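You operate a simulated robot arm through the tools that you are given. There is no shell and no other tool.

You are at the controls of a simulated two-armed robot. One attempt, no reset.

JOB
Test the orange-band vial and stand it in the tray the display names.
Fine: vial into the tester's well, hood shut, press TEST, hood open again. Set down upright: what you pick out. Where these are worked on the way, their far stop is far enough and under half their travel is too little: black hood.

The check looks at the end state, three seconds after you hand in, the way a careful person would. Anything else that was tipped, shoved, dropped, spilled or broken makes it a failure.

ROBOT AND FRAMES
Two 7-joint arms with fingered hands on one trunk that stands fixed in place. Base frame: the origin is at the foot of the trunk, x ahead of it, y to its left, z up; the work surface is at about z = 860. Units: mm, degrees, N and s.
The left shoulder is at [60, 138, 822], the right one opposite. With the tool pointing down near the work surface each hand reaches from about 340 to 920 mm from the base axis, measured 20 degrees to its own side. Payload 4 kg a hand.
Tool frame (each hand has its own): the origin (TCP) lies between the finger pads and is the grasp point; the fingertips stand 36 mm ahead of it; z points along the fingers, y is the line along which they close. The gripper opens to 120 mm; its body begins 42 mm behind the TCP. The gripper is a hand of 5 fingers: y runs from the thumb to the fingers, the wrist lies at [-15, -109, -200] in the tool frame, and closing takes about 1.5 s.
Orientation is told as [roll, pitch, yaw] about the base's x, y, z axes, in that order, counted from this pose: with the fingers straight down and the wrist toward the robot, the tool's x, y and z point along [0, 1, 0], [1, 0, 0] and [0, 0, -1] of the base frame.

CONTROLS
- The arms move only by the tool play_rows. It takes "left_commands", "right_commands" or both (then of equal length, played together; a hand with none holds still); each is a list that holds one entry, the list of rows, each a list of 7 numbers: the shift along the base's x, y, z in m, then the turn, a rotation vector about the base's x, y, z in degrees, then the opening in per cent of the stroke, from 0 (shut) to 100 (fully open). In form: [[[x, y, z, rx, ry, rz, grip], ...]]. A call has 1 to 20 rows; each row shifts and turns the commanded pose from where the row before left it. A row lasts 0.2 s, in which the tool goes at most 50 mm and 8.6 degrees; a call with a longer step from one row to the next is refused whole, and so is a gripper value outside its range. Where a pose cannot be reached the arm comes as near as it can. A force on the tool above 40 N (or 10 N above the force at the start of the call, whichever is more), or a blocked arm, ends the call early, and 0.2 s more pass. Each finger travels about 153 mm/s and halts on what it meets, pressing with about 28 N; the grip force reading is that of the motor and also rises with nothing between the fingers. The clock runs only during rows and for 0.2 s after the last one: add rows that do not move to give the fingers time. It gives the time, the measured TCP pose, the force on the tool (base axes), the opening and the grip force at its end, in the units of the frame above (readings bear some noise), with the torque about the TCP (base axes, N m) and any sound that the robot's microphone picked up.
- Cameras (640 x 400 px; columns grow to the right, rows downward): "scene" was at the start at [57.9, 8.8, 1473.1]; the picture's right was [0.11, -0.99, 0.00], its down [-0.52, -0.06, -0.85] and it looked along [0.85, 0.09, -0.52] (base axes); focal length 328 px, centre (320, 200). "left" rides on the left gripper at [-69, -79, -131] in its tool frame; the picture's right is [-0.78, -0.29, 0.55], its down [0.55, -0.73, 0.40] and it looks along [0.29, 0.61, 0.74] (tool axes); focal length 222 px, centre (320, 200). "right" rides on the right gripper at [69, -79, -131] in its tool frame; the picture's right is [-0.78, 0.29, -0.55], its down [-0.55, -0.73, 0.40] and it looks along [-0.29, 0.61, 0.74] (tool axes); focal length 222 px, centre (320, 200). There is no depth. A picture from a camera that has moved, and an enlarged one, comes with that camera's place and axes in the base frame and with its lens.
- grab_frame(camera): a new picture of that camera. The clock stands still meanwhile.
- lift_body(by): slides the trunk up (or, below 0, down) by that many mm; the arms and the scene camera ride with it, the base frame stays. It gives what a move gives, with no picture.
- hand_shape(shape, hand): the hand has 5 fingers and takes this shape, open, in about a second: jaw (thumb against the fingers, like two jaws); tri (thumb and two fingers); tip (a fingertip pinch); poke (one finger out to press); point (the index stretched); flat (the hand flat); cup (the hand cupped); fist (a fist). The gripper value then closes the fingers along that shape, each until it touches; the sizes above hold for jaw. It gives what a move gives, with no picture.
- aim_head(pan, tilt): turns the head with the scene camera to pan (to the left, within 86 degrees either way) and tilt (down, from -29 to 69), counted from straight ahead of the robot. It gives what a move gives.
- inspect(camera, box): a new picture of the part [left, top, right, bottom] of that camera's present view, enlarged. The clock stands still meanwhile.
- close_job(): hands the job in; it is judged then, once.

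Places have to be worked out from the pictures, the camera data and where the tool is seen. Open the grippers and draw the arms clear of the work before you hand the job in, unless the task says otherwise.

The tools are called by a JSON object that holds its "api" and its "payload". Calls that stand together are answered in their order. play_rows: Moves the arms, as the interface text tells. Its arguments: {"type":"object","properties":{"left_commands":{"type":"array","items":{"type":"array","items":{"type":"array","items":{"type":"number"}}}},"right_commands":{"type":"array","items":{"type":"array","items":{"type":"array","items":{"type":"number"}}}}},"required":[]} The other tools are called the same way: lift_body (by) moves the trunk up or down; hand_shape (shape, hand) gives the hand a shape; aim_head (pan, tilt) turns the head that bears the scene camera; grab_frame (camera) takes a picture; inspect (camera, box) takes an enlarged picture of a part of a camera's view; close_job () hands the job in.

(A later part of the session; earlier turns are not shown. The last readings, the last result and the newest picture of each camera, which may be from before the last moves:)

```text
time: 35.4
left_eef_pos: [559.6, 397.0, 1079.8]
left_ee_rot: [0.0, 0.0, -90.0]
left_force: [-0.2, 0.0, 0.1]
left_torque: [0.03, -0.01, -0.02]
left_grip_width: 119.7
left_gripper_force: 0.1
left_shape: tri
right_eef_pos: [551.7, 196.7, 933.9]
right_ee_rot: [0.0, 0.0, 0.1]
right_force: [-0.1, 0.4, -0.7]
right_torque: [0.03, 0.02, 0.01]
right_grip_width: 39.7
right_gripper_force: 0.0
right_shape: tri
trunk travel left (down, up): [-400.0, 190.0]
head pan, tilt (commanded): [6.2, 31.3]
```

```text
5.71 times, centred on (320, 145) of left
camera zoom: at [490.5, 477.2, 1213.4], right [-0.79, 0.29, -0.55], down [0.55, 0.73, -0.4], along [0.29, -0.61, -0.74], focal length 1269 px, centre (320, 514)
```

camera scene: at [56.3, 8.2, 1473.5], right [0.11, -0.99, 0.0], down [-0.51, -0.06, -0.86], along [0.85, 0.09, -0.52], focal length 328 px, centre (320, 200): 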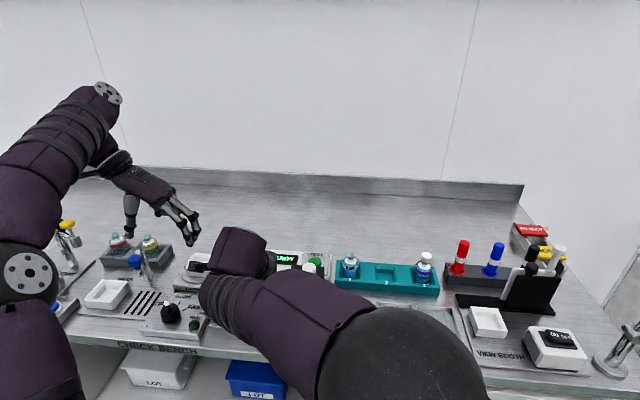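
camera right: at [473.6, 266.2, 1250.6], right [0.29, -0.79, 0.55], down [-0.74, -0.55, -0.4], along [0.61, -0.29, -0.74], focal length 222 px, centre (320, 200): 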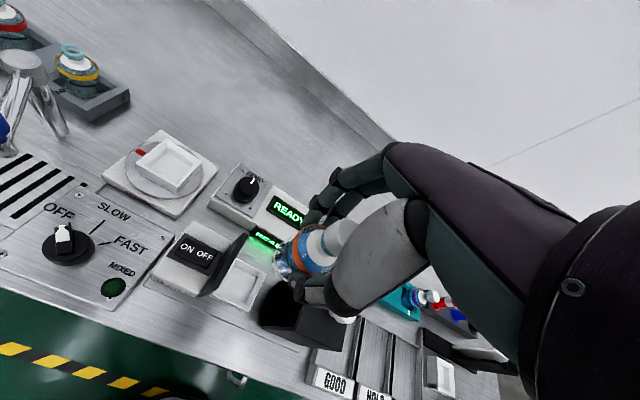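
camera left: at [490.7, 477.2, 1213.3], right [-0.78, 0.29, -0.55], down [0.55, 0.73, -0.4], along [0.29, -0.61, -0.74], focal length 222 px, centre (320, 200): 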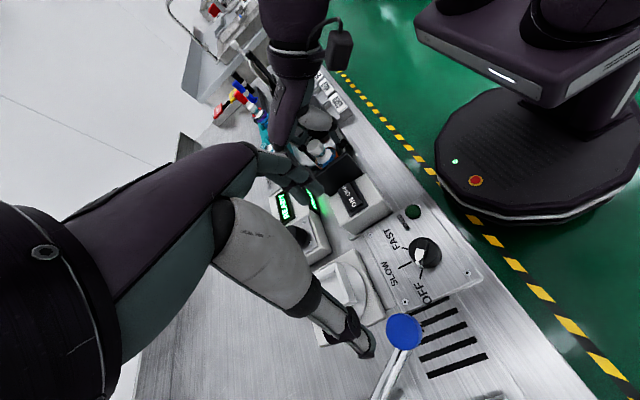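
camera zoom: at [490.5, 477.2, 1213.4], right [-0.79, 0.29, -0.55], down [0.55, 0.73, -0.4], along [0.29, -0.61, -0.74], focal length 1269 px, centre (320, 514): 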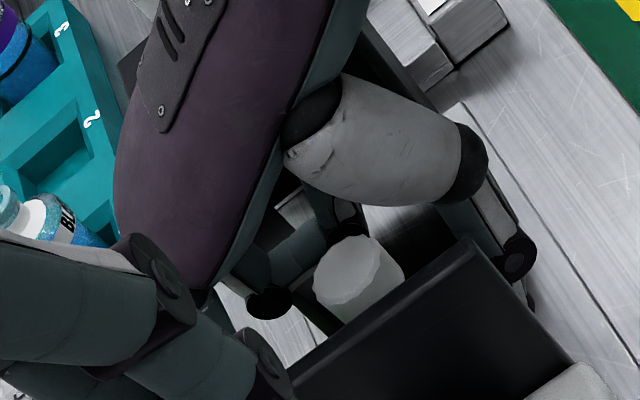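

The vial stays upright on its own but, judging by heights, sits ~7 mm above the measured well floor. I open wider, lift the hand straight up and away, and look at it properly.

{"api": "play_rows", "payload": {"right_commands": [[[0, 0, 0, 0, 0, 0, 42], [0, 0, 0, 0, 0, 0, 52], [0, 0, 0, 0, 0, 0, 60], [0, 0, 0, 0, 0, 0, 60], [0, 0, 0.005, 0, 0, 0, 60], [0, 0, 0.01, 0, 0, 0, 60], [0, 0, 0.02, 0, 0, 0, 60], [0, 0, 0.03, 0, 0, 0, 60], [0, 0, 0.03, 0, 0, 0, 60], [0, 0, 0.03, 0, 0, 0, 60], [0, 0, 0.03, 0, 0, 0, 60]]]}}

{"api": "inspect", "payload": {"camera": "right", "box": [200, 200, 340, 330]}}

{"api": "grab_frame", "payload": {"camera": "scene"}}

{"api": "inspect", "payload": {"camera": "left", "box": [280, 100, 380, 200]}}

```text
time: 37.8
left_eef_pos: [558.5, 397.0, 1079.4]
left_ee_rot: [0.0, 0.0, -90.0]
left_force: [-1.3, 0.2, 0.1]
left_torque: [0.02, 0.03, -0.01]
left_grip_width: 119.9
left_gripper_force: 0.1
left_shape: tri
right_eef_pos: [551.3, 198.5, 1090.4]
right_ee_rot: [0.0, 0.0, 0.0]
right_force: [-0.4, 1.4, -0.7]
right_torque: [-0.02, -0.01, 0.07]
right_grip_width: 71.6
right_gripper_force: 0.1
right_shape: tri
trunk travel left (down, up): [-400.0, 190.0]
head pan, tilt (commanded): [6.2, 31.3]
```

```text
3.08 times, centred on (270, 265) of right
camera zoom: at [474.5, 267.1, 1220.6], right [0.29, -0.78, 0.55], down [-0.73, -0.55, -0.4], along [0.61, -0.29, -0.74], focal length 684 px, centre (474, 0)
```

zoom: 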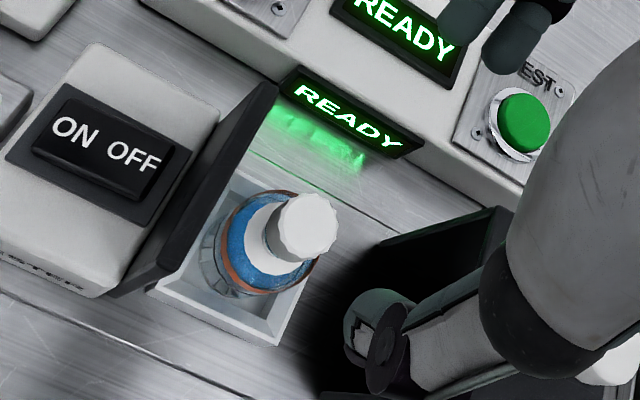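

```text
taken
camera scene: at [57.9, 8.9, 1473.1], right [0.11, -0.99, 0.0], down [-0.52, -0.06, -0.85], along [0.85, 0.09, -0.52], focal length 328 px, centre (320, 200)
```

scene: 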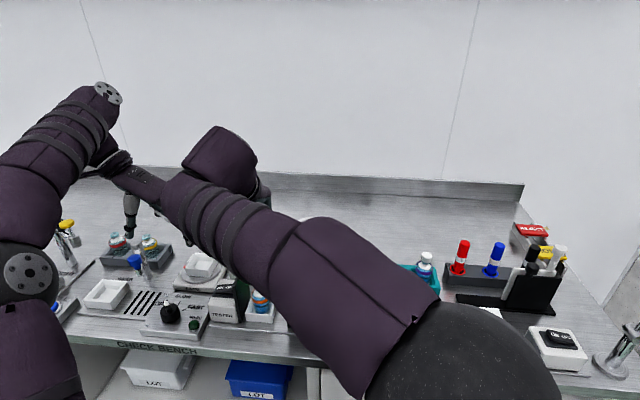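

```text
4.00 times, centred on (330, 150) of left
camera zoom: at [490.5, 477.2, 1213.5], right [-0.78, 0.29, -0.55], down [0.55, 0.73, -0.4], along [0.29, -0.61, -0.74], focal length 888 px, centre (280, 400)
```

zoom: 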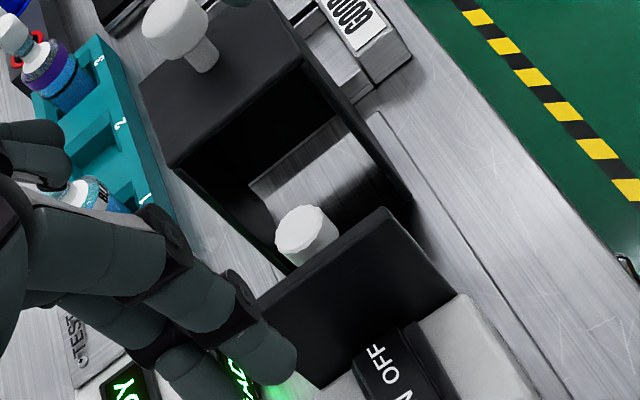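

The vial stands upright in the well. I zoom in from the head and right cameras to see how deep it sits.

{"api": "inspect", "payload": {"camera": "scene", "box": [235, 270, 295, 330]}}

{"api": "inspect", "payload": {"camera": "right", "box": [228, 236, 288, 316]}}

```text
6.67 times, centred on (265, 300) of scene
camera zoom: at [57.9, 8.9, 1473.1], right [0.11, -0.99, 0.0], down [-0.52, -0.06, -0.85], along [0.85, 0.09, -0.52], focal length 2183 px, centre (687, -467)
```

zoom: 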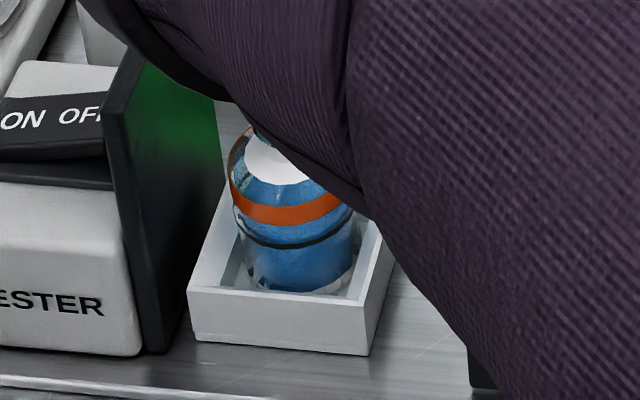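

```text
5.00 times, centred on (258, 276) of right
camera zoom: at [474.5, 267.1, 1220.6], right [0.29, -0.78, 0.55], down [-0.73, -0.55, -0.4], along [0.61, -0.29, -0.74], focal length 1111 px, centre (630, -180)
```

zoom: 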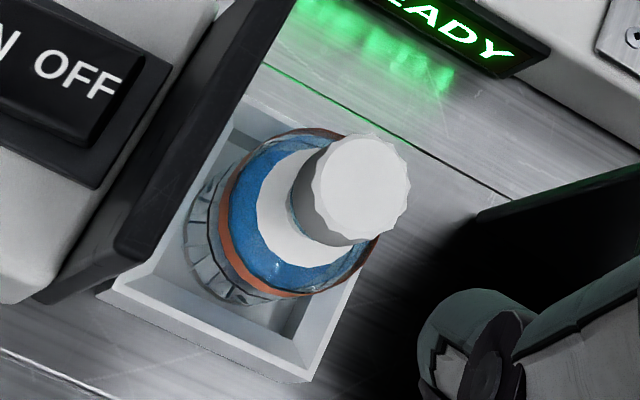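

To judge the seating depth I need an unobstructed head view, so I take the right hand away to the right.

{"api": "play_rows", "payload": {"right_commands": [[[0, 0, 0.02, 0, 0, 0, 60], [0, -0.02, 0.02, 0, 0, 0, 60], [0, -0.035, 0.01, 0, 0, 0, 60], [0, -0.04, 0.005, 0, 0, 0, 60], [0, -0.04, 0.005, 0, 0, 0, 60], [0, -0.04, 0, 0, 0, 0, 60], [0, -0.04, 0, 0, 0, 0, 60], [0, -0.04, 0, 0, 0, 0, 60], [0, -0.04, 0, 0, 0, 0, 60], [0, -0.04, 0, 0, 0, 0, 60], [0, -0.04, 0, 0, 0, 0, 60], [0, -0.04, 0, 0, 0, 0, 60]]]}}

{"api": "inspect", "payload": {"camera": "scene", "box": [240, 270, 290, 330]}}

{"api": "inspect", "payload": {"camera": "scene", "box": [245, 292, 281, 325]}}

{"api": "inspect", "payload": {"camera": "left", "box": [300, 130, 360, 190]}}

```text
time: 40.4
left_eef_pos: [559.6, 397.3, 1080.2]
left_ee_rot: [0.0, 0.0, -90.0]
left_force: [0.6, 0.7, -1.4]
left_torque: [0.01, 0.01, 0.03]
left_grip_width: 119.7
left_gripper_force: 0.1
left_shape: tri
right_eef_pos: [551.7, -217.5, 1150.3]
right_ee_rot: [0.1, 0.1, 0.2]
right_force: [-0.4, 0.1, 0.6]
right_torque: [-0.02, -0.03, -0.02]
right_grip_width: 71.7
right_gripper_force: 0.0
right_shape: tri
trunk travel left (down, up): [-400.0, 190.0]
head pan, tilt (commanded): [6.2, 31.3]
```

```text
6.67 times, centred on (265, 300) of scene
camera zoom: at [57.9, 8.4, 1473.1], right [0.11, -0.99, 0.0], down [-0.52, -0.06, -0.85], along [0.85, 0.09, -0.52], focal length 2183 px, centre (687, -467)
```

zoom: 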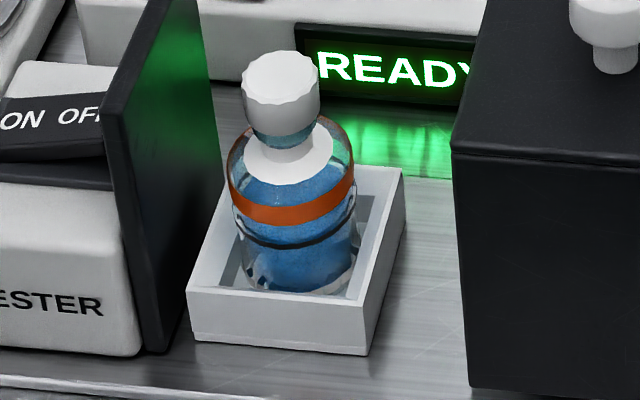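

```text
12.12 times, centred on (263, 308) of scene
camera zoom: at [57.9, 8.4, 1473.1], right [0.11, -0.99, 0.0], down [-0.52, -0.06, -0.85], along [0.85, 0.09, -0.52], focal length 3969 px, centre (1011, -1115)
```

zoom: 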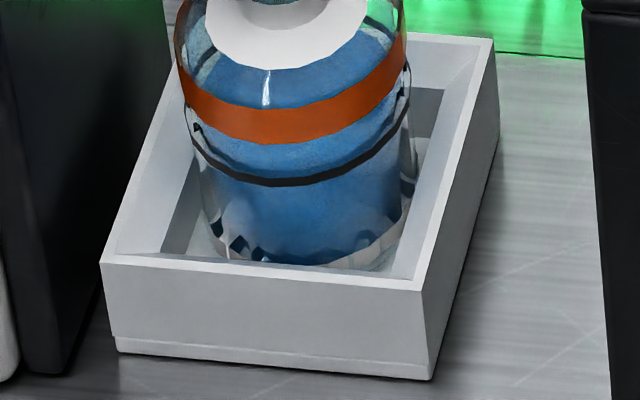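

```text
6.67 times, centred on (330, 160) of left
camera zoom: at [490.5, 476.8, 1213.7], right [-0.78, 0.29, -0.55], down [0.55, 0.73, -0.4], along [0.29, -0.61, -0.74], focal length 1481 px, centre (253, 467)
```

zoom: 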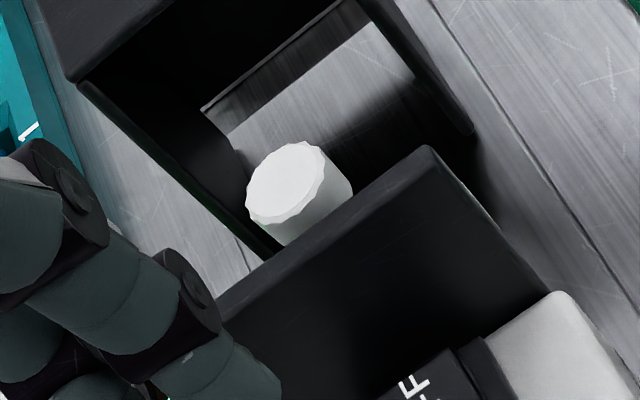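

I zoom further onto the vial's base edge above the well's front rim.

{"api": "inspect", "payload": {"camera": "scene", "box": [254, 304, 276, 318]}}

{"api": "inspect", "payload": {"camera": "scene", "box": [372, 252, 416, 292]}}

```text
16.00 times, centred on (265, 311) of scene
camera zoom: at [57.9, 8.4, 1473.1], right [0.11, -0.99, 0.0], down [-0.52, -0.06, -0.85], along [0.85, 0.09, -0.52], focal length 5239 px, centre (1200, -1576)
```

zoom: 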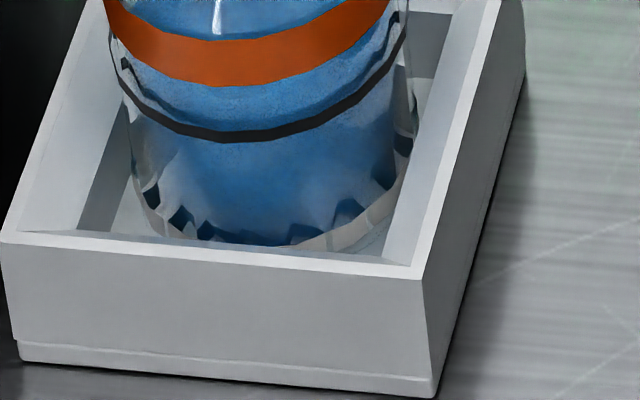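

```text
10.00 times, centred on (394, 272) of scene
camera zoom: at [57.9, 8.4, 1473.1], right [0.11, -0.99, 0.0], down [-0.52, -0.06, -0.85], along [0.85, 0.09, -0.52], focal length 3275 px, centre (-420, -520)
```

zoom: 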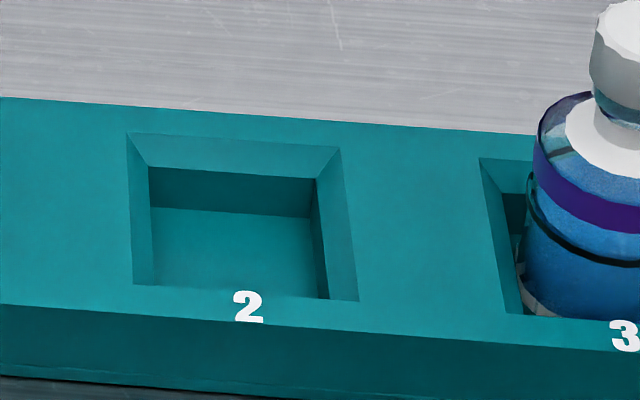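

The vial protrudes 69 mm above the well rim, just as it did above the equally built rack slot, so it is fully seated. Next comes the hood: I zoom on its knob and on the TEST button.

{"api": "inspect", "payload": {"camera": "scene", "box": [280, 245, 335, 290]}}

{"api": "inspect", "payload": {"camera": "left", "box": [280, 90, 360, 170]}}

{"api": "grab_frame", "payload": {"camera": "right"}}

{"api": "grab_frame", "payload": {"camera": "scene"}}

```text
8.89 times, centred on (308, 268) of scene
camera zoom: at [57.9, 8.4, 1473.1], right [0.11, -0.99, 0.0], down [-0.52, -0.06, -0.85], along [0.85, 0.09, -0.52], focal length 2911 px, centre (431, -400)
```

zoom: 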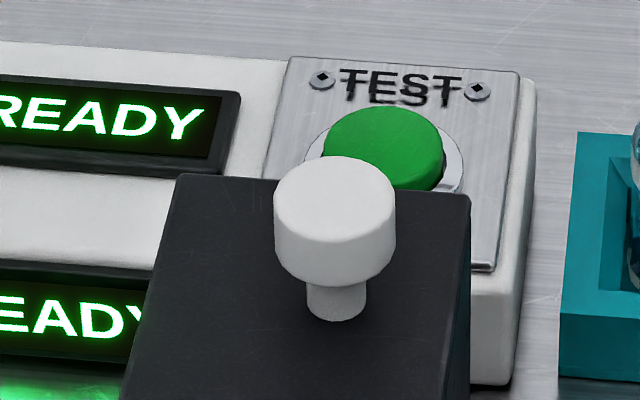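

```text
5.00 times, centred on (320, 130) of left
camera zoom: at [490.5, 476.8, 1213.7], right [-0.78, 0.29, -0.55], down [0.55, 0.73, -0.4], along [0.29, -0.61, -0.74], focal length 1111 px, centre (320, 550)
```

zoom: 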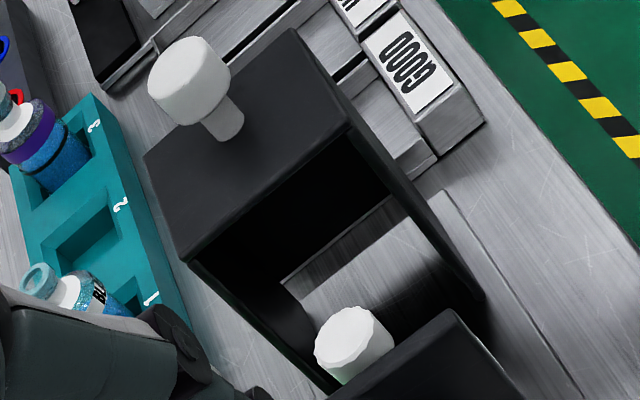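

```text
taken
camera right: at [473.6, -149.8, 1280.3], right [0.29, -0.78, 0.55], down [-0.73, -0.55, -0.4], along [0.61, -0.29, -0.74], focal length 222 px, centre (320, 200)
```

right: 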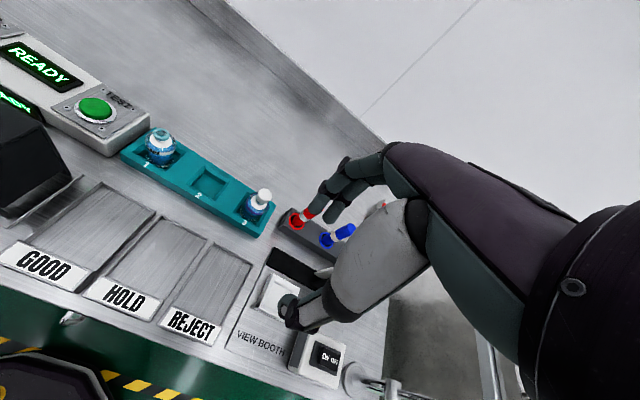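

```text
taken
camera scene: at [57.9, 8.4, 1473.1], right [0.11, -0.99, 0.0], down [-0.52, -0.06, -0.85], along [0.85, 0.09, -0.52], focal length 328 px, centre (320, 200)
```

scene: 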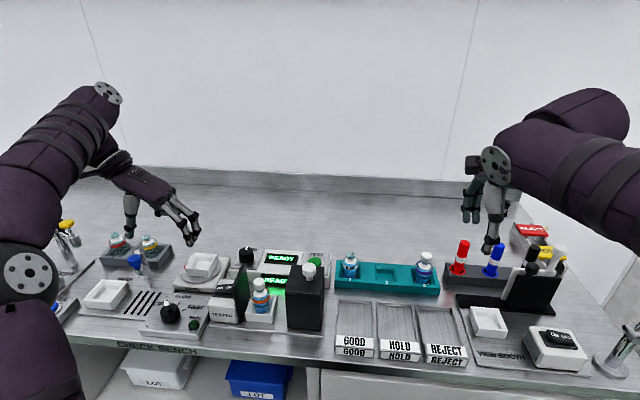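

The knob's disc (28 mm wide, z ≈ 995–1011) is at about (552, 84.6). I bring the right hand above it.

{"api": "play_rows", "payload": {"right_commands": [[[0, 0.03, 0, 0, 0, 0, 60], [0, 0.04, 0, 0, 0, 0, 60], [0, 0.04, 0, 0, 0, 0, 60], [0, 0.04, 0, 0, 0, 0, 60], [0, 0.04, 0, 0, 0, 0, 60], [0, 0.04, 0, 0, 0, 0, 60], [0, 0.04, 0, 0, 0, 0, 60], [0, 0.0346, -0.01, 0, 0, 0, 60], [0, 0, -0.02, 0, 0, 0, 60], [0, 0, -0.02, 0, 0, 0, 60], [0, 0, 0, 0, 0, 0, 60]]]}}

{"api": "grab_frame", "payload": {"camera": "right"}}

{"api": "inspect", "payload": {"camera": "left", "box": [260, 70, 380, 190]}}

{"api": "inspect", "payload": {"camera": "scene", "box": [220, 180, 360, 340]}}

```text
time: 42.8
left_eef_pos: [558.9, 396.5, 1079.7]
left_ee_rot: [0.0, 0.0, -90.1]
left_force: [0.6, 0.1, -0.1]
left_torque: [-0.03, 0.0, 0.01]
left_grip_width: 119.5
left_gripper_force: 0.1
left_shape: tri
right_eef_pos: [552.2, 87.8, 1099.0]
right_ee_rot: [-0.1, 0.0, 0.0]
right_force: [-0.2, 0.3, 0.5]
right_torque: [0.01, 0.02, 0.0]
right_grip_width: 71.7
right_gripper_force: 0.0
right_shape: tri
trunk travel left (down, up): [-400.0, 190.0]
head pan, tilt (commanded): [6.2, 31.3]
```

```text
taken
camera right: at [474.2, 155.6, 1230.1], right [0.29, -0.78, 0.55], down [-0.74, -0.55, -0.4], along [0.61, -0.29, -0.74], focal length 222 px, centre (320, 200)
```

right: 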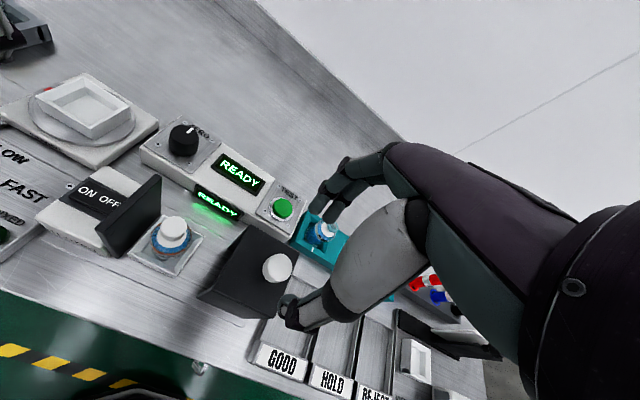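

```text
3.33 times, centred on (320, 130) of left
camera zoom: at [490.5, 477.3, 1213.5], right [-0.79, 0.29, -0.55], down [0.55, 0.73, -0.4], along [0.29, -0.61, -0.74], focal length 740 px, centre (320, 433)
```

zoom: 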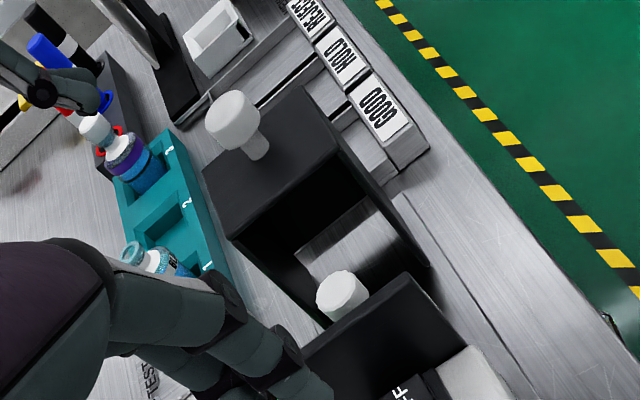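

```text
2.50 times, centred on (290, 260) of scene
camera zoom: at [57.9, 9.0, 1473.1], right [0.11, -0.99, 0.0], down [-0.52, -0.06, -0.85], along [0.85, 0.09, -0.52], focal length 819 px, centre (395, 50)
```

zoom: 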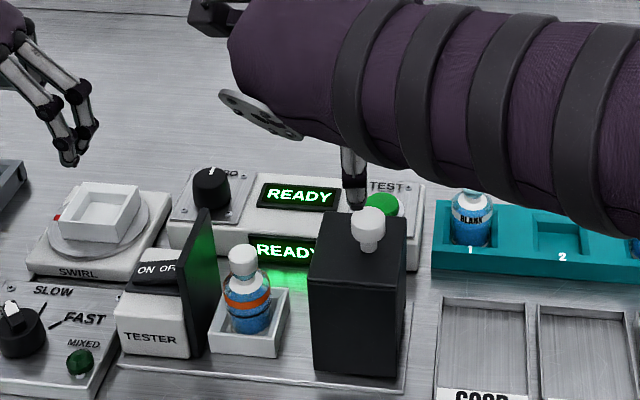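

Alignment over the knob looks right. I descend so the fingertips are just above the hood's top.

{"api": "play_rows", "payload": {"right_commands": [[[0, -0.001, -0.02, 0, 0, 0, 60], [0, 0, -0.025, 0, 0, 0, 60], [0, 0, -0.02, 0, 0, 0, 60], [0, 0, -0.015, 0, 0, 0, 60], [0, 0, 0, 0, 0, 0, 60]]]}}

{"api": "inspect", "payload": {"camera": "right", "box": [180, 160, 400, 340]}}

{"api": "inspect", "payload": {"camera": "left", "box": [260, 70, 380, 190]}}

{"api": "inspect", "payload": {"camera": "scene", "box": [240, 220, 350, 340]}}

```text
time: 44.0
left_eef_pos: [559.7, 396.6, 1079.6]
left_ee_rot: [0.0, 0.0, -90.0]
left_force: [1.1, -0.1, -0.2]
left_torque: [0.01, 0.0, -0.04]
left_grip_width: 119.7
left_gripper_force: 0.1
left_shape: tri
right_eef_pos: [552.7, 86.1, 1017.6]
right_ee_rot: [0.0, 0.0, -0.1]
right_force: [0.0, 0.8, -0.3]
right_torque: [0.04, -0.03, 0.02]
right_grip_width: 71.8
right_gripper_force: 0.1
right_shape: tri
trunk travel left (down, up): [-400.0, 190.0]
head pan, tilt (commanded): [6.2, 31.3]
```

```text
2.22 times, centred on (290, 250) of right
camera zoom: at [474.7, 154.7, 1150.2], right [0.29, -0.78, 0.55], down [-0.73, -0.55, -0.4], along [0.61, -0.29, -0.74], focal length 494 px, centre (387, 89)
```

zoom: 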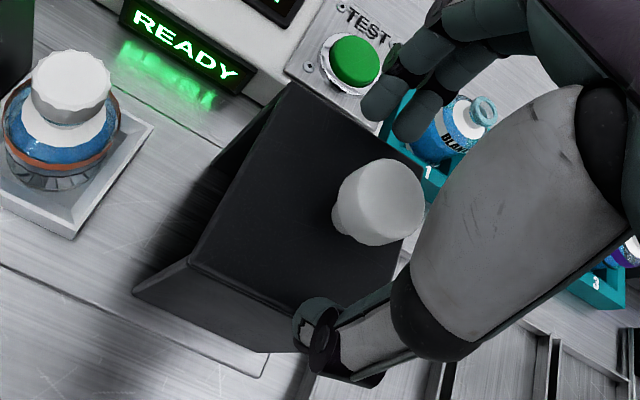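

```text
3.33 times, centred on (320, 130) of left
camera zoom: at [490.5, 477.2, 1213.5], right [-0.79, 0.29, -0.55], down [0.55, 0.73, -0.4], along [0.29, -0.61, -0.74], focal length 740 px, centre (320, 433)
```

zoom: 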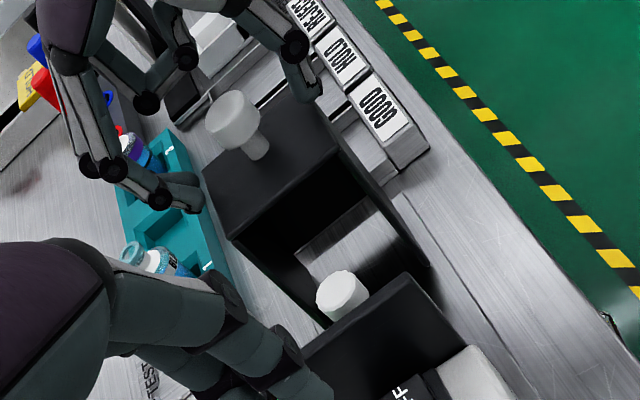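

```text
3.33 times, centred on (295, 280) of scene
camera zoom: at [58.0, 8.9, 1473.1], right [0.11, -0.99, 0.0], down [-0.52, -0.06, -0.85], along [0.85, 0.09, -0.52], focal length 1092 px, centre (403, -67)
```

zoom: 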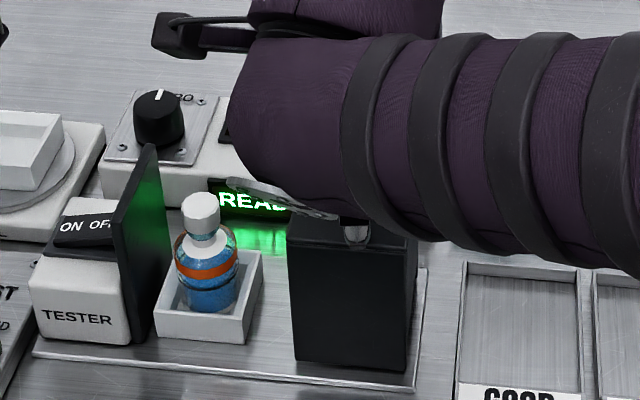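

The hand straddles the knob with no contact so far. I close on it.

{"api": "play_rows", "payload": {"right_commands": [[[0, 0, 0, 0, 0, 0, 48], [0, 0, 0, 0, 0, 0, 36], [0, 0, 0, 0, 0, 0, 26], [0, 0, 0, 0, 0, 0, 16], [0, 0, 0, 0, 0, 0, 8], [0, 0, 0, 0, 0, 0, 0], [0, 0, 0, 0, 0, 0, 0], [0, 0, 0, 0, 0, 0, 0]]]}}

{"api": "inspect", "payload": {"camera": "right", "box": [180, 160, 400, 340]}}

{"api": "inspect", "payload": {"camera": "left", "box": [260, 70, 380, 190]}}

```text
time: 45.8
left_eef_pos: [557.7, 396.9, 1080.8]
left_ee_rot: [-0.1, -0.1, -90.0]
left_force: [-0.4, 0.6, -0.7]
left_torque: [0.02, 0.04, 0.0]
left_grip_width: 119.7
left_gripper_force: 0.0
left_shape: tri
right_eef_pos: [551.6, 86.4, 1017.2]
right_ee_rot: [0.0, 0.2, 0.0]
right_force: [-10.0, 3.5, -15.5]
right_torque: [0.04, 0.17, 0.03]
right_grip_width: 12.2
right_gripper_force: 27.4
right_shape: tri
trunk travel left (down, up): [-400.0, 190.0]
head pan, tilt (commanded): [6.2, 31.3]
```

```text
2.22 times, centred on (290, 250) of right
camera zoom: at [474.1, 155.5, 1149.1], right [0.29, -0.78, 0.55], down [-0.74, -0.55, -0.39], along [0.61, -0.29, -0.74], focal length 494 px, centre (387, 89)
```

zoom: 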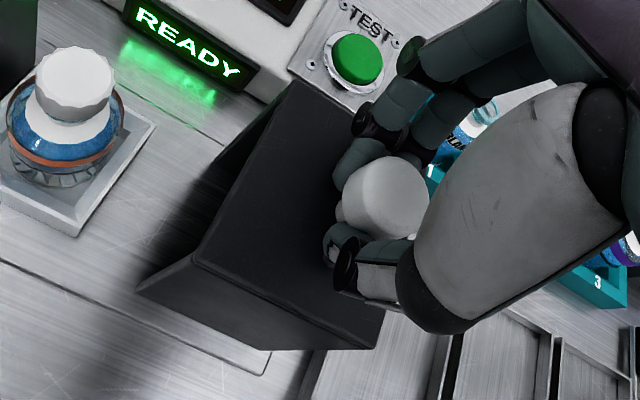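

```text
3.33 times, centred on (320, 130) of left
camera zoom: at [490.3, 477.7, 1213.2], right [-0.79, 0.29, -0.55], down [0.55, 0.73, -0.4], along [0.29, -0.61, -0.74], focal length 740 px, centre (320, 433)
```

zoom: 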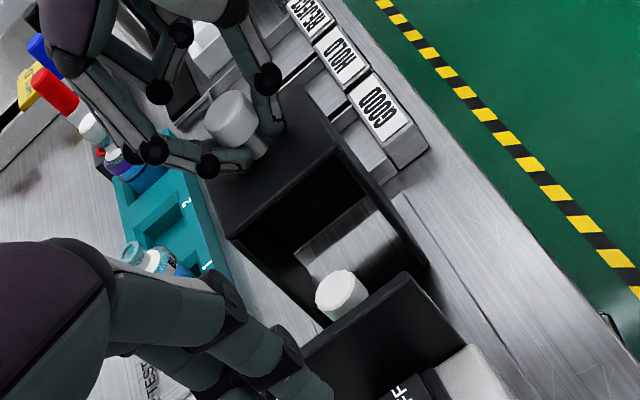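

The fingers have hooked under the disc around the stem, giving some preload (-10, 3.5, -15.5 N). I ease the hand 1 mm back and 2 mm down to relieve it.

{"api": "play_rows", "payload": {"right_commands": [[[-0.0005, 0, -0.001, 0, 0, 0, 0], [-0.0005, 0, -0.001, 0, 0, 0, 0], [0, 0, 0, 0, 0, 0, 0]]]}}

```text
time: 46.6
left_eef_pos: [559.5, 397.8, 1079.6]
left_ee_rot: [-0.1, 0.1, -90.0]
left_force: [0.8, -0.7, -0.4]
left_torque: [0.0, 0.01, -0.04]
left_grip_width: 119.8
left_gripper_force: 0.1
left_shape: tri
right_eef_pos: [550.7, 86.6, 1017.6]
right_ee_rot: [0.0, 0.0, 0.0]
right_force: [-7.2, 3.0, -11.4]
right_torque: [0.01, 0.06, -0.01]
right_grip_width: 12.5
right_gripper_force: 28.1
right_shape: tri
trunk travel left (down, up): [-400.0, 190.0]
head pan, tilt (commanded): [6.2, 31.3]
```

Now I slide the hood toward +y, starting with 20 mm.

{"api": "play_rows", "payload": {"right_commands": [[[0, 0.004, 0, 0, 0, 0, 0], [0, 0.008, 0, 0, 0, 0, 0], [0, 0.008, 0, 0, 0, 0, 0], [0, 0, 0, 0, 0, 0, 0]]]}}

{"api": "inspect", "payload": {"camera": "left", "box": [260, 70, 380, 190]}}

{"api": "inspect", "payload": {"camera": "scene", "box": [220, 230, 350, 340]}}

```text
time: 47.6
left_eef_pos: [559.6, 397.8, 1080.4]
left_ee_rot: [0.0, 0.0, -90.0]
left_force: [1.0, -0.7, 0.4]
left_torque: [-0.03, -0.01, 0.02]
left_grip_width: 119.5
left_gripper_force: 0.0
left_shape: tri
right_eef_pos: [552.0, 107.0, 1017.4]
right_ee_rot: [0.0, 0.0, 0.0]
right_force: [-4.0, -0.6, -6.3]
right_torque: [-0.01, 0.07, -0.01]
right_grip_width: 12.5
right_gripper_force: 28.3
right_shape: tri
trunk travel left (down, up): [-400.0, 190.0]
head pan, tilt (commanded): [6.2, 31.3]
```

```text
3.33 times, centred on (320, 130) of left
camera zoom: at [490.4, 477.3, 1213.5], right [-0.78, 0.29, -0.55], down [0.55, 0.73, -0.4], along [0.29, -0.61, -0.74], focal length 740 px, centre (320, 433)
```

zoom: 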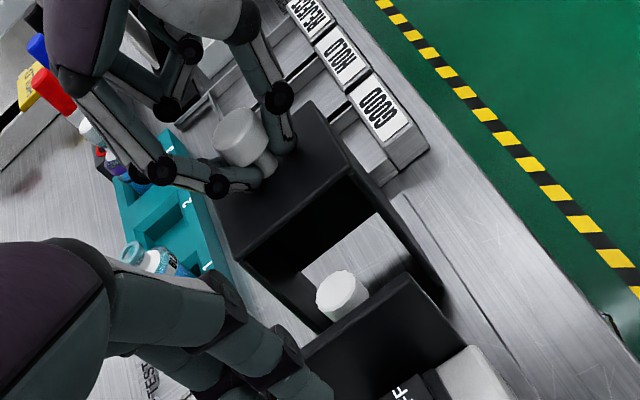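

```text
3.64 times, centred on (285, 285) of scene
camera zoom: at [57.8, 9.0, 1473.2], right [0.11, -0.99, 0.0], down [-0.52, -0.06, -0.85], along [0.85, 0.09, -0.52], focal length 1191 px, centre (447, -109)
```

zoom: 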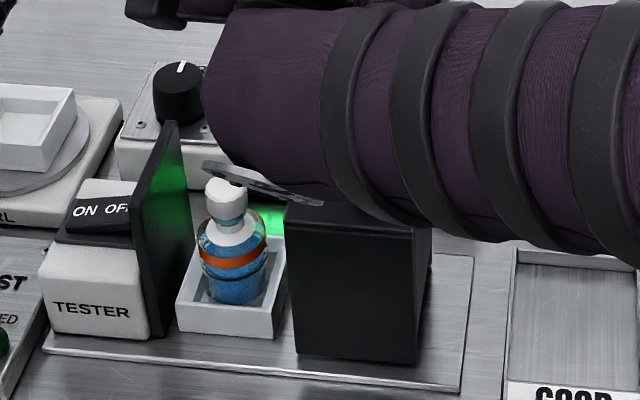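

The hood follows with almost no resistance. I continue 60 mm more.

{"api": "play_rows", "payload": {"right_commands": [[[0, 0.006, 0, 0, 0, 0, 0], [0, 0.01, 0, 0, 0, 0, 0], [0, 0.01, 0, 0, 0, 0, 0], [0, 0.01, 0, 0, 0, 0, 0], [0, 0.01, 0, 0, 0, 0, 0], [0, 0.008, 0, 0, 0, 0, 0], [0, 0.006, 0, 0, 0, 0, 0], [0, 0, 0, 0, 0, 0, 0]]]}}

{"api": "inspect", "payload": {"camera": "left", "box": [260, 70, 380, 190]}}

{"api": "inspect", "payload": {"camera": "scene", "box": [220, 230, 350, 340]}}

```text
time: 49.4
left_eef_pos: [559.9, 396.6, 1080.7]
left_ee_rot: [0.0, 0.0, -90.0]
left_force: [0.8, -0.5, 0.3]
left_torque: [0.01, -0.03, -0.01]
left_grip_width: 119.8
left_gripper_force: 0.0
left_shape: tri
right_eef_pos: [552.1, 165.1, 1017.8]
right_ee_rot: [0.1, 0.1, 0.0]
right_force: [-4.5, 0.3, -3.3]
right_torque: [-0.06, 0.05, 0.01]
right_grip_width: 12.8
right_gripper_force: 28.1
right_shape: tri
trunk travel left (down, up): [-400.0, 190.0]
head pan, tilt (commanded): [6.2, 31.3]
```

```text
3.33 times, centred on (320, 130) of left
camera zoom: at [490.4, 477.3, 1213.5], right [-0.78, 0.29, -0.55], down [0.55, 0.73, -0.4], along [0.29, -0.61, -0.74], focal length 740 px, centre (320, 433)
```

zoom: 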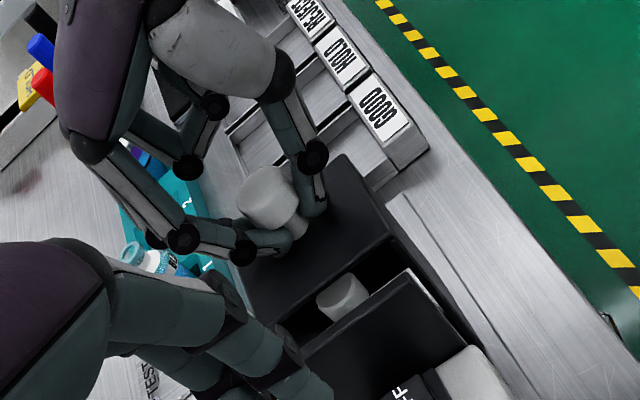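

```text
3.64 times, centred on (285, 285) of scene
camera zoom: at [57.8, 9.0, 1473.1], right [0.11, -0.99, 0.0], down [-0.52, -0.06, -0.85], along [0.85, 0.09, -0.52], focal length 1191 px, centre (447, -109)
```

zoom: 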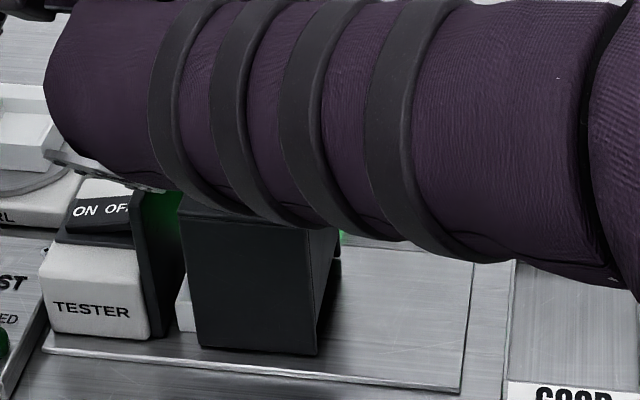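

Hood is passing over the vial cleanly with about 24 mm left to the plate. I go on, slowing toward the stop.

{"api": "play_rows", "payload": {"right_commands": [[[0, 0.006, 0, 0, 0, 0, 0], [0, 0.006, 0, 0, 0, 0, 0], [0, 0.005, 0, 0, 0, 0, 0], [0, 0.003, 0, 0, 0, 0, 0], [0, 0.002, 0, 0, 0, 0, 0], [0, 0.0015, 0, 0, 0, 0, 0], [0, 0, 0, 0, 0, 0, 0]]]}}

{"api": "inspect", "payload": {"camera": "left", "box": [260, 70, 380, 190]}}

{"api": "inspect", "payload": {"camera": "right", "box": [180, 160, 400, 340]}}

```text
time: 51.0
left_eef_pos: [558.6, 395.2, 1080.8]
left_ee_rot: [0.1, 0.0, -90.1]
left_force: [0.3, -0.3, -0.6]
left_torque: [-0.01, 0.0, -0.03]
left_grip_width: 119.8
left_gripper_force: 0.0
left_shape: tri
right_eef_pos: [551.0, 188.3, 1016.9]
right_ee_rot: [-0.1, 0.0, -0.1]
right_force: [-5.1, -8.2, -3.0]
right_torque: [-0.29, 0.05, -0.02]
right_grip_width: 12.6
right_gripper_force: 28.1
right_shape: tri
trunk travel left (down, up): [-400.0, 190.0]
head pan, tilt (commanded): [6.2, 31.3]
```

```text
3.33 times, centred on (320, 130) of left
camera zoom: at [490.4, 476.2, 1213.9], right [-0.78, 0.29, -0.55], down [0.55, 0.73, -0.4], along [0.29, -0.61, -0.74], focal length 740 px, centre (320, 433)
```

zoom: 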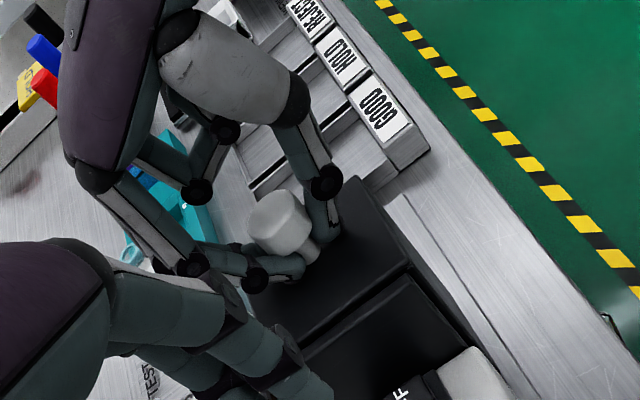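

```text
2.22 times, centred on (290, 250) of right
camera zoom: at [473.3, 256.7, 1148.4], right [0.29, -0.78, 0.55], down [-0.74, -0.55, -0.4], along [0.61, -0.29, -0.74], focal length 494 px, centre (387, 89)
```

zoom: 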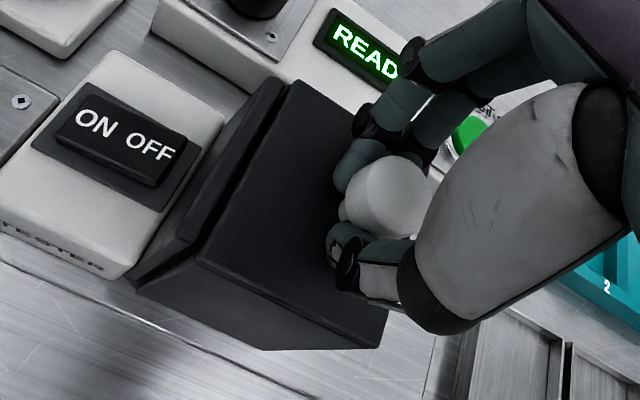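

Resistance of 8 N in y at y ≈ 188: the hood meets the plate. I push 1.5 mm more to confirm the stop.

{"api": "play_rows", "payload": {"right_commands": [[[0, 0.001, 0, 0, 0, 0, 0], [0, 0.0005, 0, 0, 0, 0, 0], [0, 0, 0, 0, 0, 0, 0]]]}}

{"api": "inspect", "payload": {"camera": "right", "box": [220, 180, 320, 280]}}

```text
time: 51.8
left_eef_pos: [559.2, 396.0, 1080.6]
left_ee_rot: [0.0, 0.1, -90.0]
left_force: [0.0, 0.0, -0.9]
left_torque: [0.01, 0.0, 0.02]
left_grip_width: 119.7
left_gripper_force: 0.1
left_shape: tri
right_eef_pos: [550.7, 189.0, 1018.4]
right_ee_rot: [-0.1, 0.0, 0.0]
right_force: [-5.9, -16.4, -2.9]
right_torque: [-0.46, 0.1, -0.08]
right_grip_width: 12.6
right_gripper_force: 28.2
right_shape: tri
trunk travel left (down, up): [-400.0, 190.0]
head pan, tilt (commanded): [6.2, 31.3]
```

```text
4.00 times, centred on (270, 230) of right
camera zoom: at [473.2, 257.8, 1148.4], right [0.29, -0.79, 0.55], down [-0.74, -0.55, -0.4], along [0.61, -0.29, -0.74], focal length 888 px, centre (520, 80)
```

zoom: 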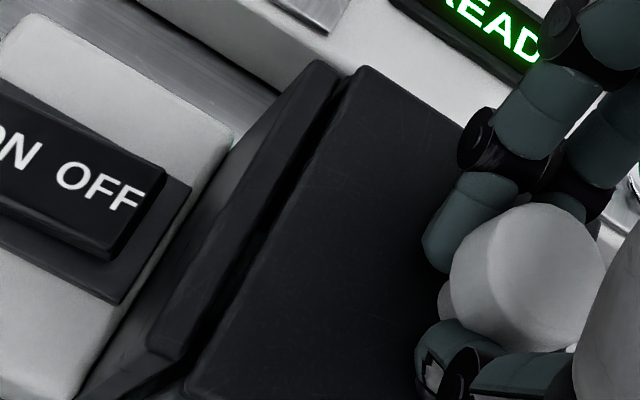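

The force rises to 16 N without motion: the hood is at its far stop. I back off 1 mm, open the fingers and lift clear.

{"api": "play_rows", "payload": {"right_commands": [[[0, -0.001, 0, 0, 0, 0, 0], [0, 0, 0, 0, 0, 0, 15], [0, 0, 0, 0, 0, 0, 30], [0, 0, 0, 0, 0, 0, 45], [0, 0, 0, 0, 0, 0, 60], [0, 0, 0, 0, 0, 0, 60], [0, 0, 0.01, 0, 0, 0, 60], [0, 0, 0.02, 0, 0, 0, 60], [0, 0, 0.03, 0, 0, 0, 60], [0, 0, 0.04, 0, 0, 0, 60], [0, 0, 0, 0, 0, 0, 60]]]}}

{"api": "grab_frame", "payload": {"camera": "right"}}

{"api": "grab_frame", "payload": {"camera": "scene"}}

```text
time: 54.2
left_eef_pos: [559.7, 396.7, 1080.0]
left_ee_rot: [0.0, 0.1, -90.0]
left_force: [-0.1, 0.1, 0.8]
left_torque: [-0.01, -0.01, -0.01]
left_grip_width: 119.7
left_gripper_force: 0.1
left_shape: tri
right_eef_pos: [551.4, 191.1, 1118.3]
right_ee_rot: [0.0, 0.0, 0.0]
right_force: [-0.1, -0.3, 0.2]
right_torque: [0.01, -0.02, 0.02]
right_grip_width: 71.7
right_gripper_force: 0.0
right_shape: tri
trunk travel left (down, up): [-400.0, 190.0]
head pan, tilt (commanded): [6.2, 31.3]
```

```text
taken
camera right: at [473.4, 259.5, 1248.9], right [0.29, -0.78, 0.55], down [-0.73, -0.55, -0.4], along [0.61, -0.29, -0.74], focal length 222 px, centre (320, 200)
```

right: 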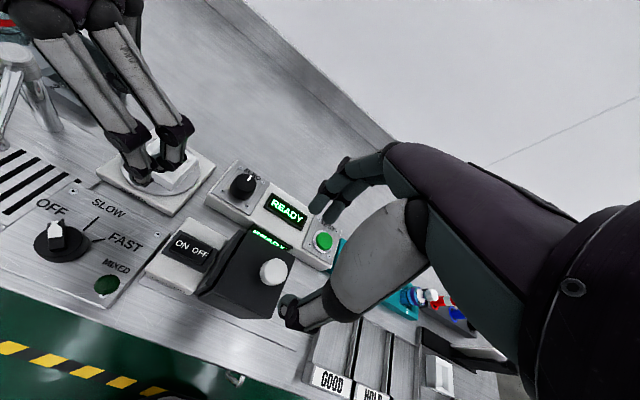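

```text
taken
camera scene: at [58.0, 8.9, 1473.1], right [0.11, -0.99, 0.0], down [-0.52, -0.06, -0.85], along [0.85, 0.09, -0.52], focal length 328 px, centre (320, 200)
```

scene: 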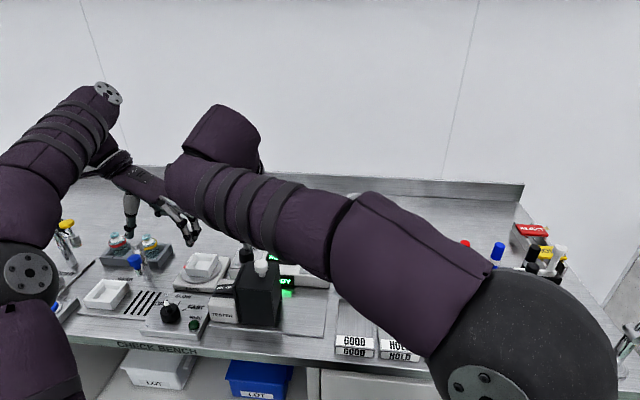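

The hood is shut. I move the right hand away to the right, give it the poke shape, and look at TEST unobstructed.

{"api": "play_rows", "payload": {"right_commands": [[[0.005, -0.025, 0.005, 0, 0, 0, 60], [0.006, -0.035, 0.005, 0, 0, 0, 60], [0.006, -0.035, 0.005, 0, 0, 0, 60], [0.006, -0.035, 0.005, 0, 0, 0, 60], [0.006, -0.035, 0.005, 0, 0, 0, 60], [0.006, -0.035, 0.005, 0, 0, 0, 60], [0.006, -0.035, 0, 0, 0, 0, 60], [0.006, -0.035, 0, 0, 0, 0, 60], [0, 0, 0, 0, 0, 0, 60]]]}}

{"api": "hand_shape", "payload": {"hand": "right", "shape": "poke"}}

{"api": "grab_frame", "payload": {"camera": "right"}}

{"api": "grab_frame", "payload": {"camera": "scene"}}

{"api": "inspect", "payload": {"camera": "scene", "box": [220, 235, 350, 335]}}

```text
time: 56.2
left_eef_pos: [560.3, 397.4, 1079.5]
left_ee_rot: [0.1, 0.1, -90.0]
left_force: [-0.1, -0.3, 0.3]
left_torque: [0.03, -0.03, 0.02]
left_grip_width: 119.7
left_gripper_force: 0.0
left_shape: tri
right_eef_pos: [597.4, -81.0, 1149.0]
right_ee_rot: [0.0, 0.0, -0.1]
right_force: [0.4, 0.0, -0.2]
right_torque: [-0.02, 0.02, 0.0]
right_grip_width: 72.0
right_gripper_force: 0.0
right_shape: tri
trunk travel left (down, up): [-400.0, 190.0]
head pan, tilt (commanded): [6.2, 31.3]
```

```text
time: 57.1
left_eef_pos: [559.8, 397.0, 1080.3]
left_ee_rot: [0.0, -0.2, -90.0]
left_force: [0.1, 0.5, 0.1]
left_torque: [0.0, -0.01, -0.01]
left_grip_width: 119.5
left_gripper_force: 0.0
left_shape: tri
right_eef_pos: [596.8, -80.1, 1147.7]
right_ee_rot: [-0.1, 0.0, 0.0]
right_force: [0.7, 0.1, 0.8]
right_torque: [-0.02, -0.01, 0.04]
right_grip_width: 0.0
right_gripper_force: 0.0
right_shape: poke
trunk travel left (down, up): [-400.0, 190.0]
head pan, tilt (commanded): [6.2, 31.3]
```

```text
taken
camera right: at [519.4, -11.9, 1279.2], right [0.29, -0.78, 0.55], down [-0.73, -0.55, -0.4], along [0.61, -0.29, -0.74], focal length 222 px, centre (320, 200)
```

right: 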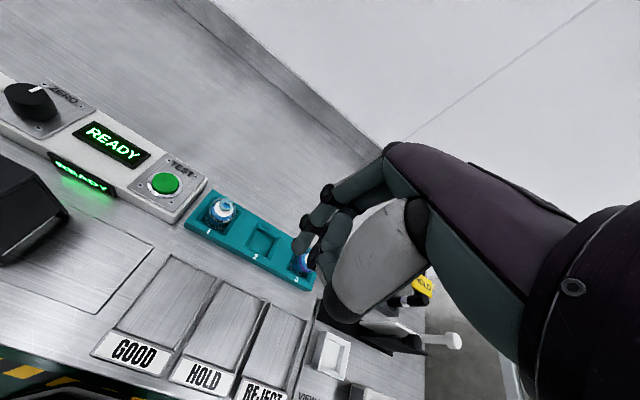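

```text
taken
camera scene: at [58.0, 8.9, 1473.1], right [0.11, -0.99, 0.0], down [-0.52, -0.06, -0.85], along [0.85, 0.09, -0.52], focal length 328 px, centre (320, 200)
```

scene: 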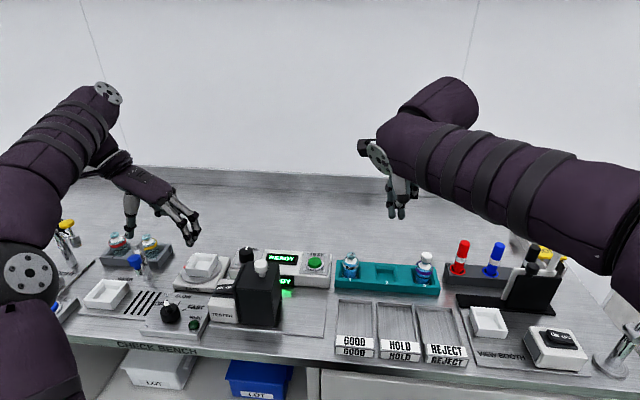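

```text
4.00 times, centred on (285, 285) of scene
camera zoom: at [58.0, 8.9, 1473.1], right [0.11, -0.99, 0.0], down [-0.52, -0.06, -0.85], along [0.85, 0.09, -0.52], focal length 1310 px, centre (460, -140)
```

zoom: 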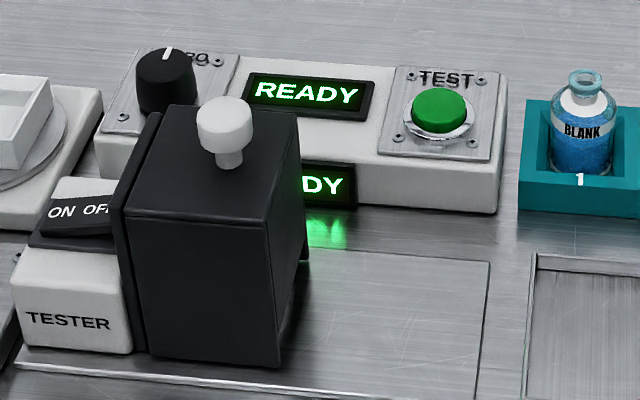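

The hood is against the plate. The TEST button's top is at about (676, 89, 915). I zoom on the poking finger to find its tip.

{"api": "inspect", "payload": {"camera": "scene", "box": [350, 130, 450, 240]}}

{"api": "inspect", "payload": {"camera": "right", "box": [240, 140, 440, 340]}}

{"api": "inspect", "payload": {"camera": "left", "box": [200, 0, 380, 190]}}

```text
3.64 times, centred on (400, 185) of scene
camera zoom: at [58.0, 8.9, 1473.1], right [0.11, -0.99, 0.0], down [-0.52, -0.06, -0.85], along [0.85, 0.09, -0.52], focal length 1191 px, centre (29, 254)
```

zoom: 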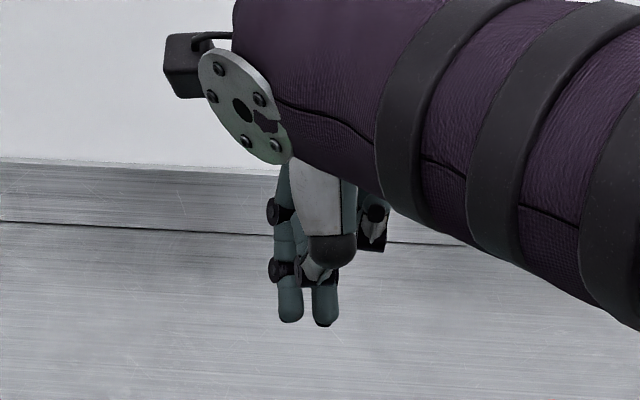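

```text
2.00 times, centred on (340, 240) of right
camera zoom: at [519.4, -11.9, 1279.2], right [0.29, -0.78, 0.55], down [-0.73, -0.55, -0.4], along [0.61, -0.29, -0.74], focal length 444 px, centre (280, 120)
```

zoom: 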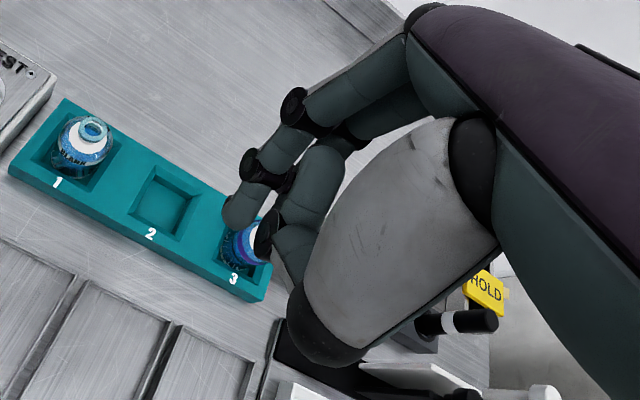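

```text
2.11 times, centred on (290, 95) of left
camera zoom: at [490.5, 477.2, 1213.5], right [-0.79, 0.29, -0.55], down [0.55, 0.73, -0.4], along [0.29, -0.61, -0.74], focal length 468 px, centre (383, 421)
```

zoom: 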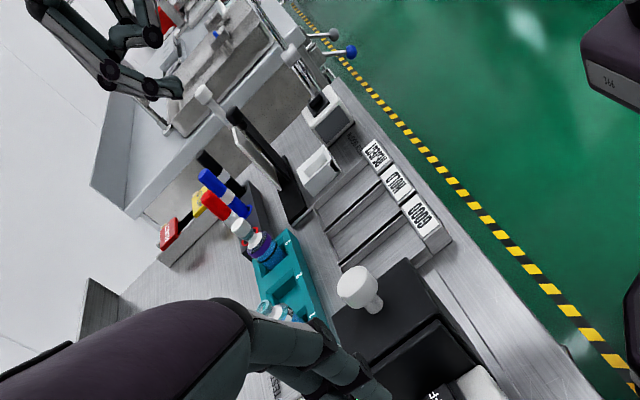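

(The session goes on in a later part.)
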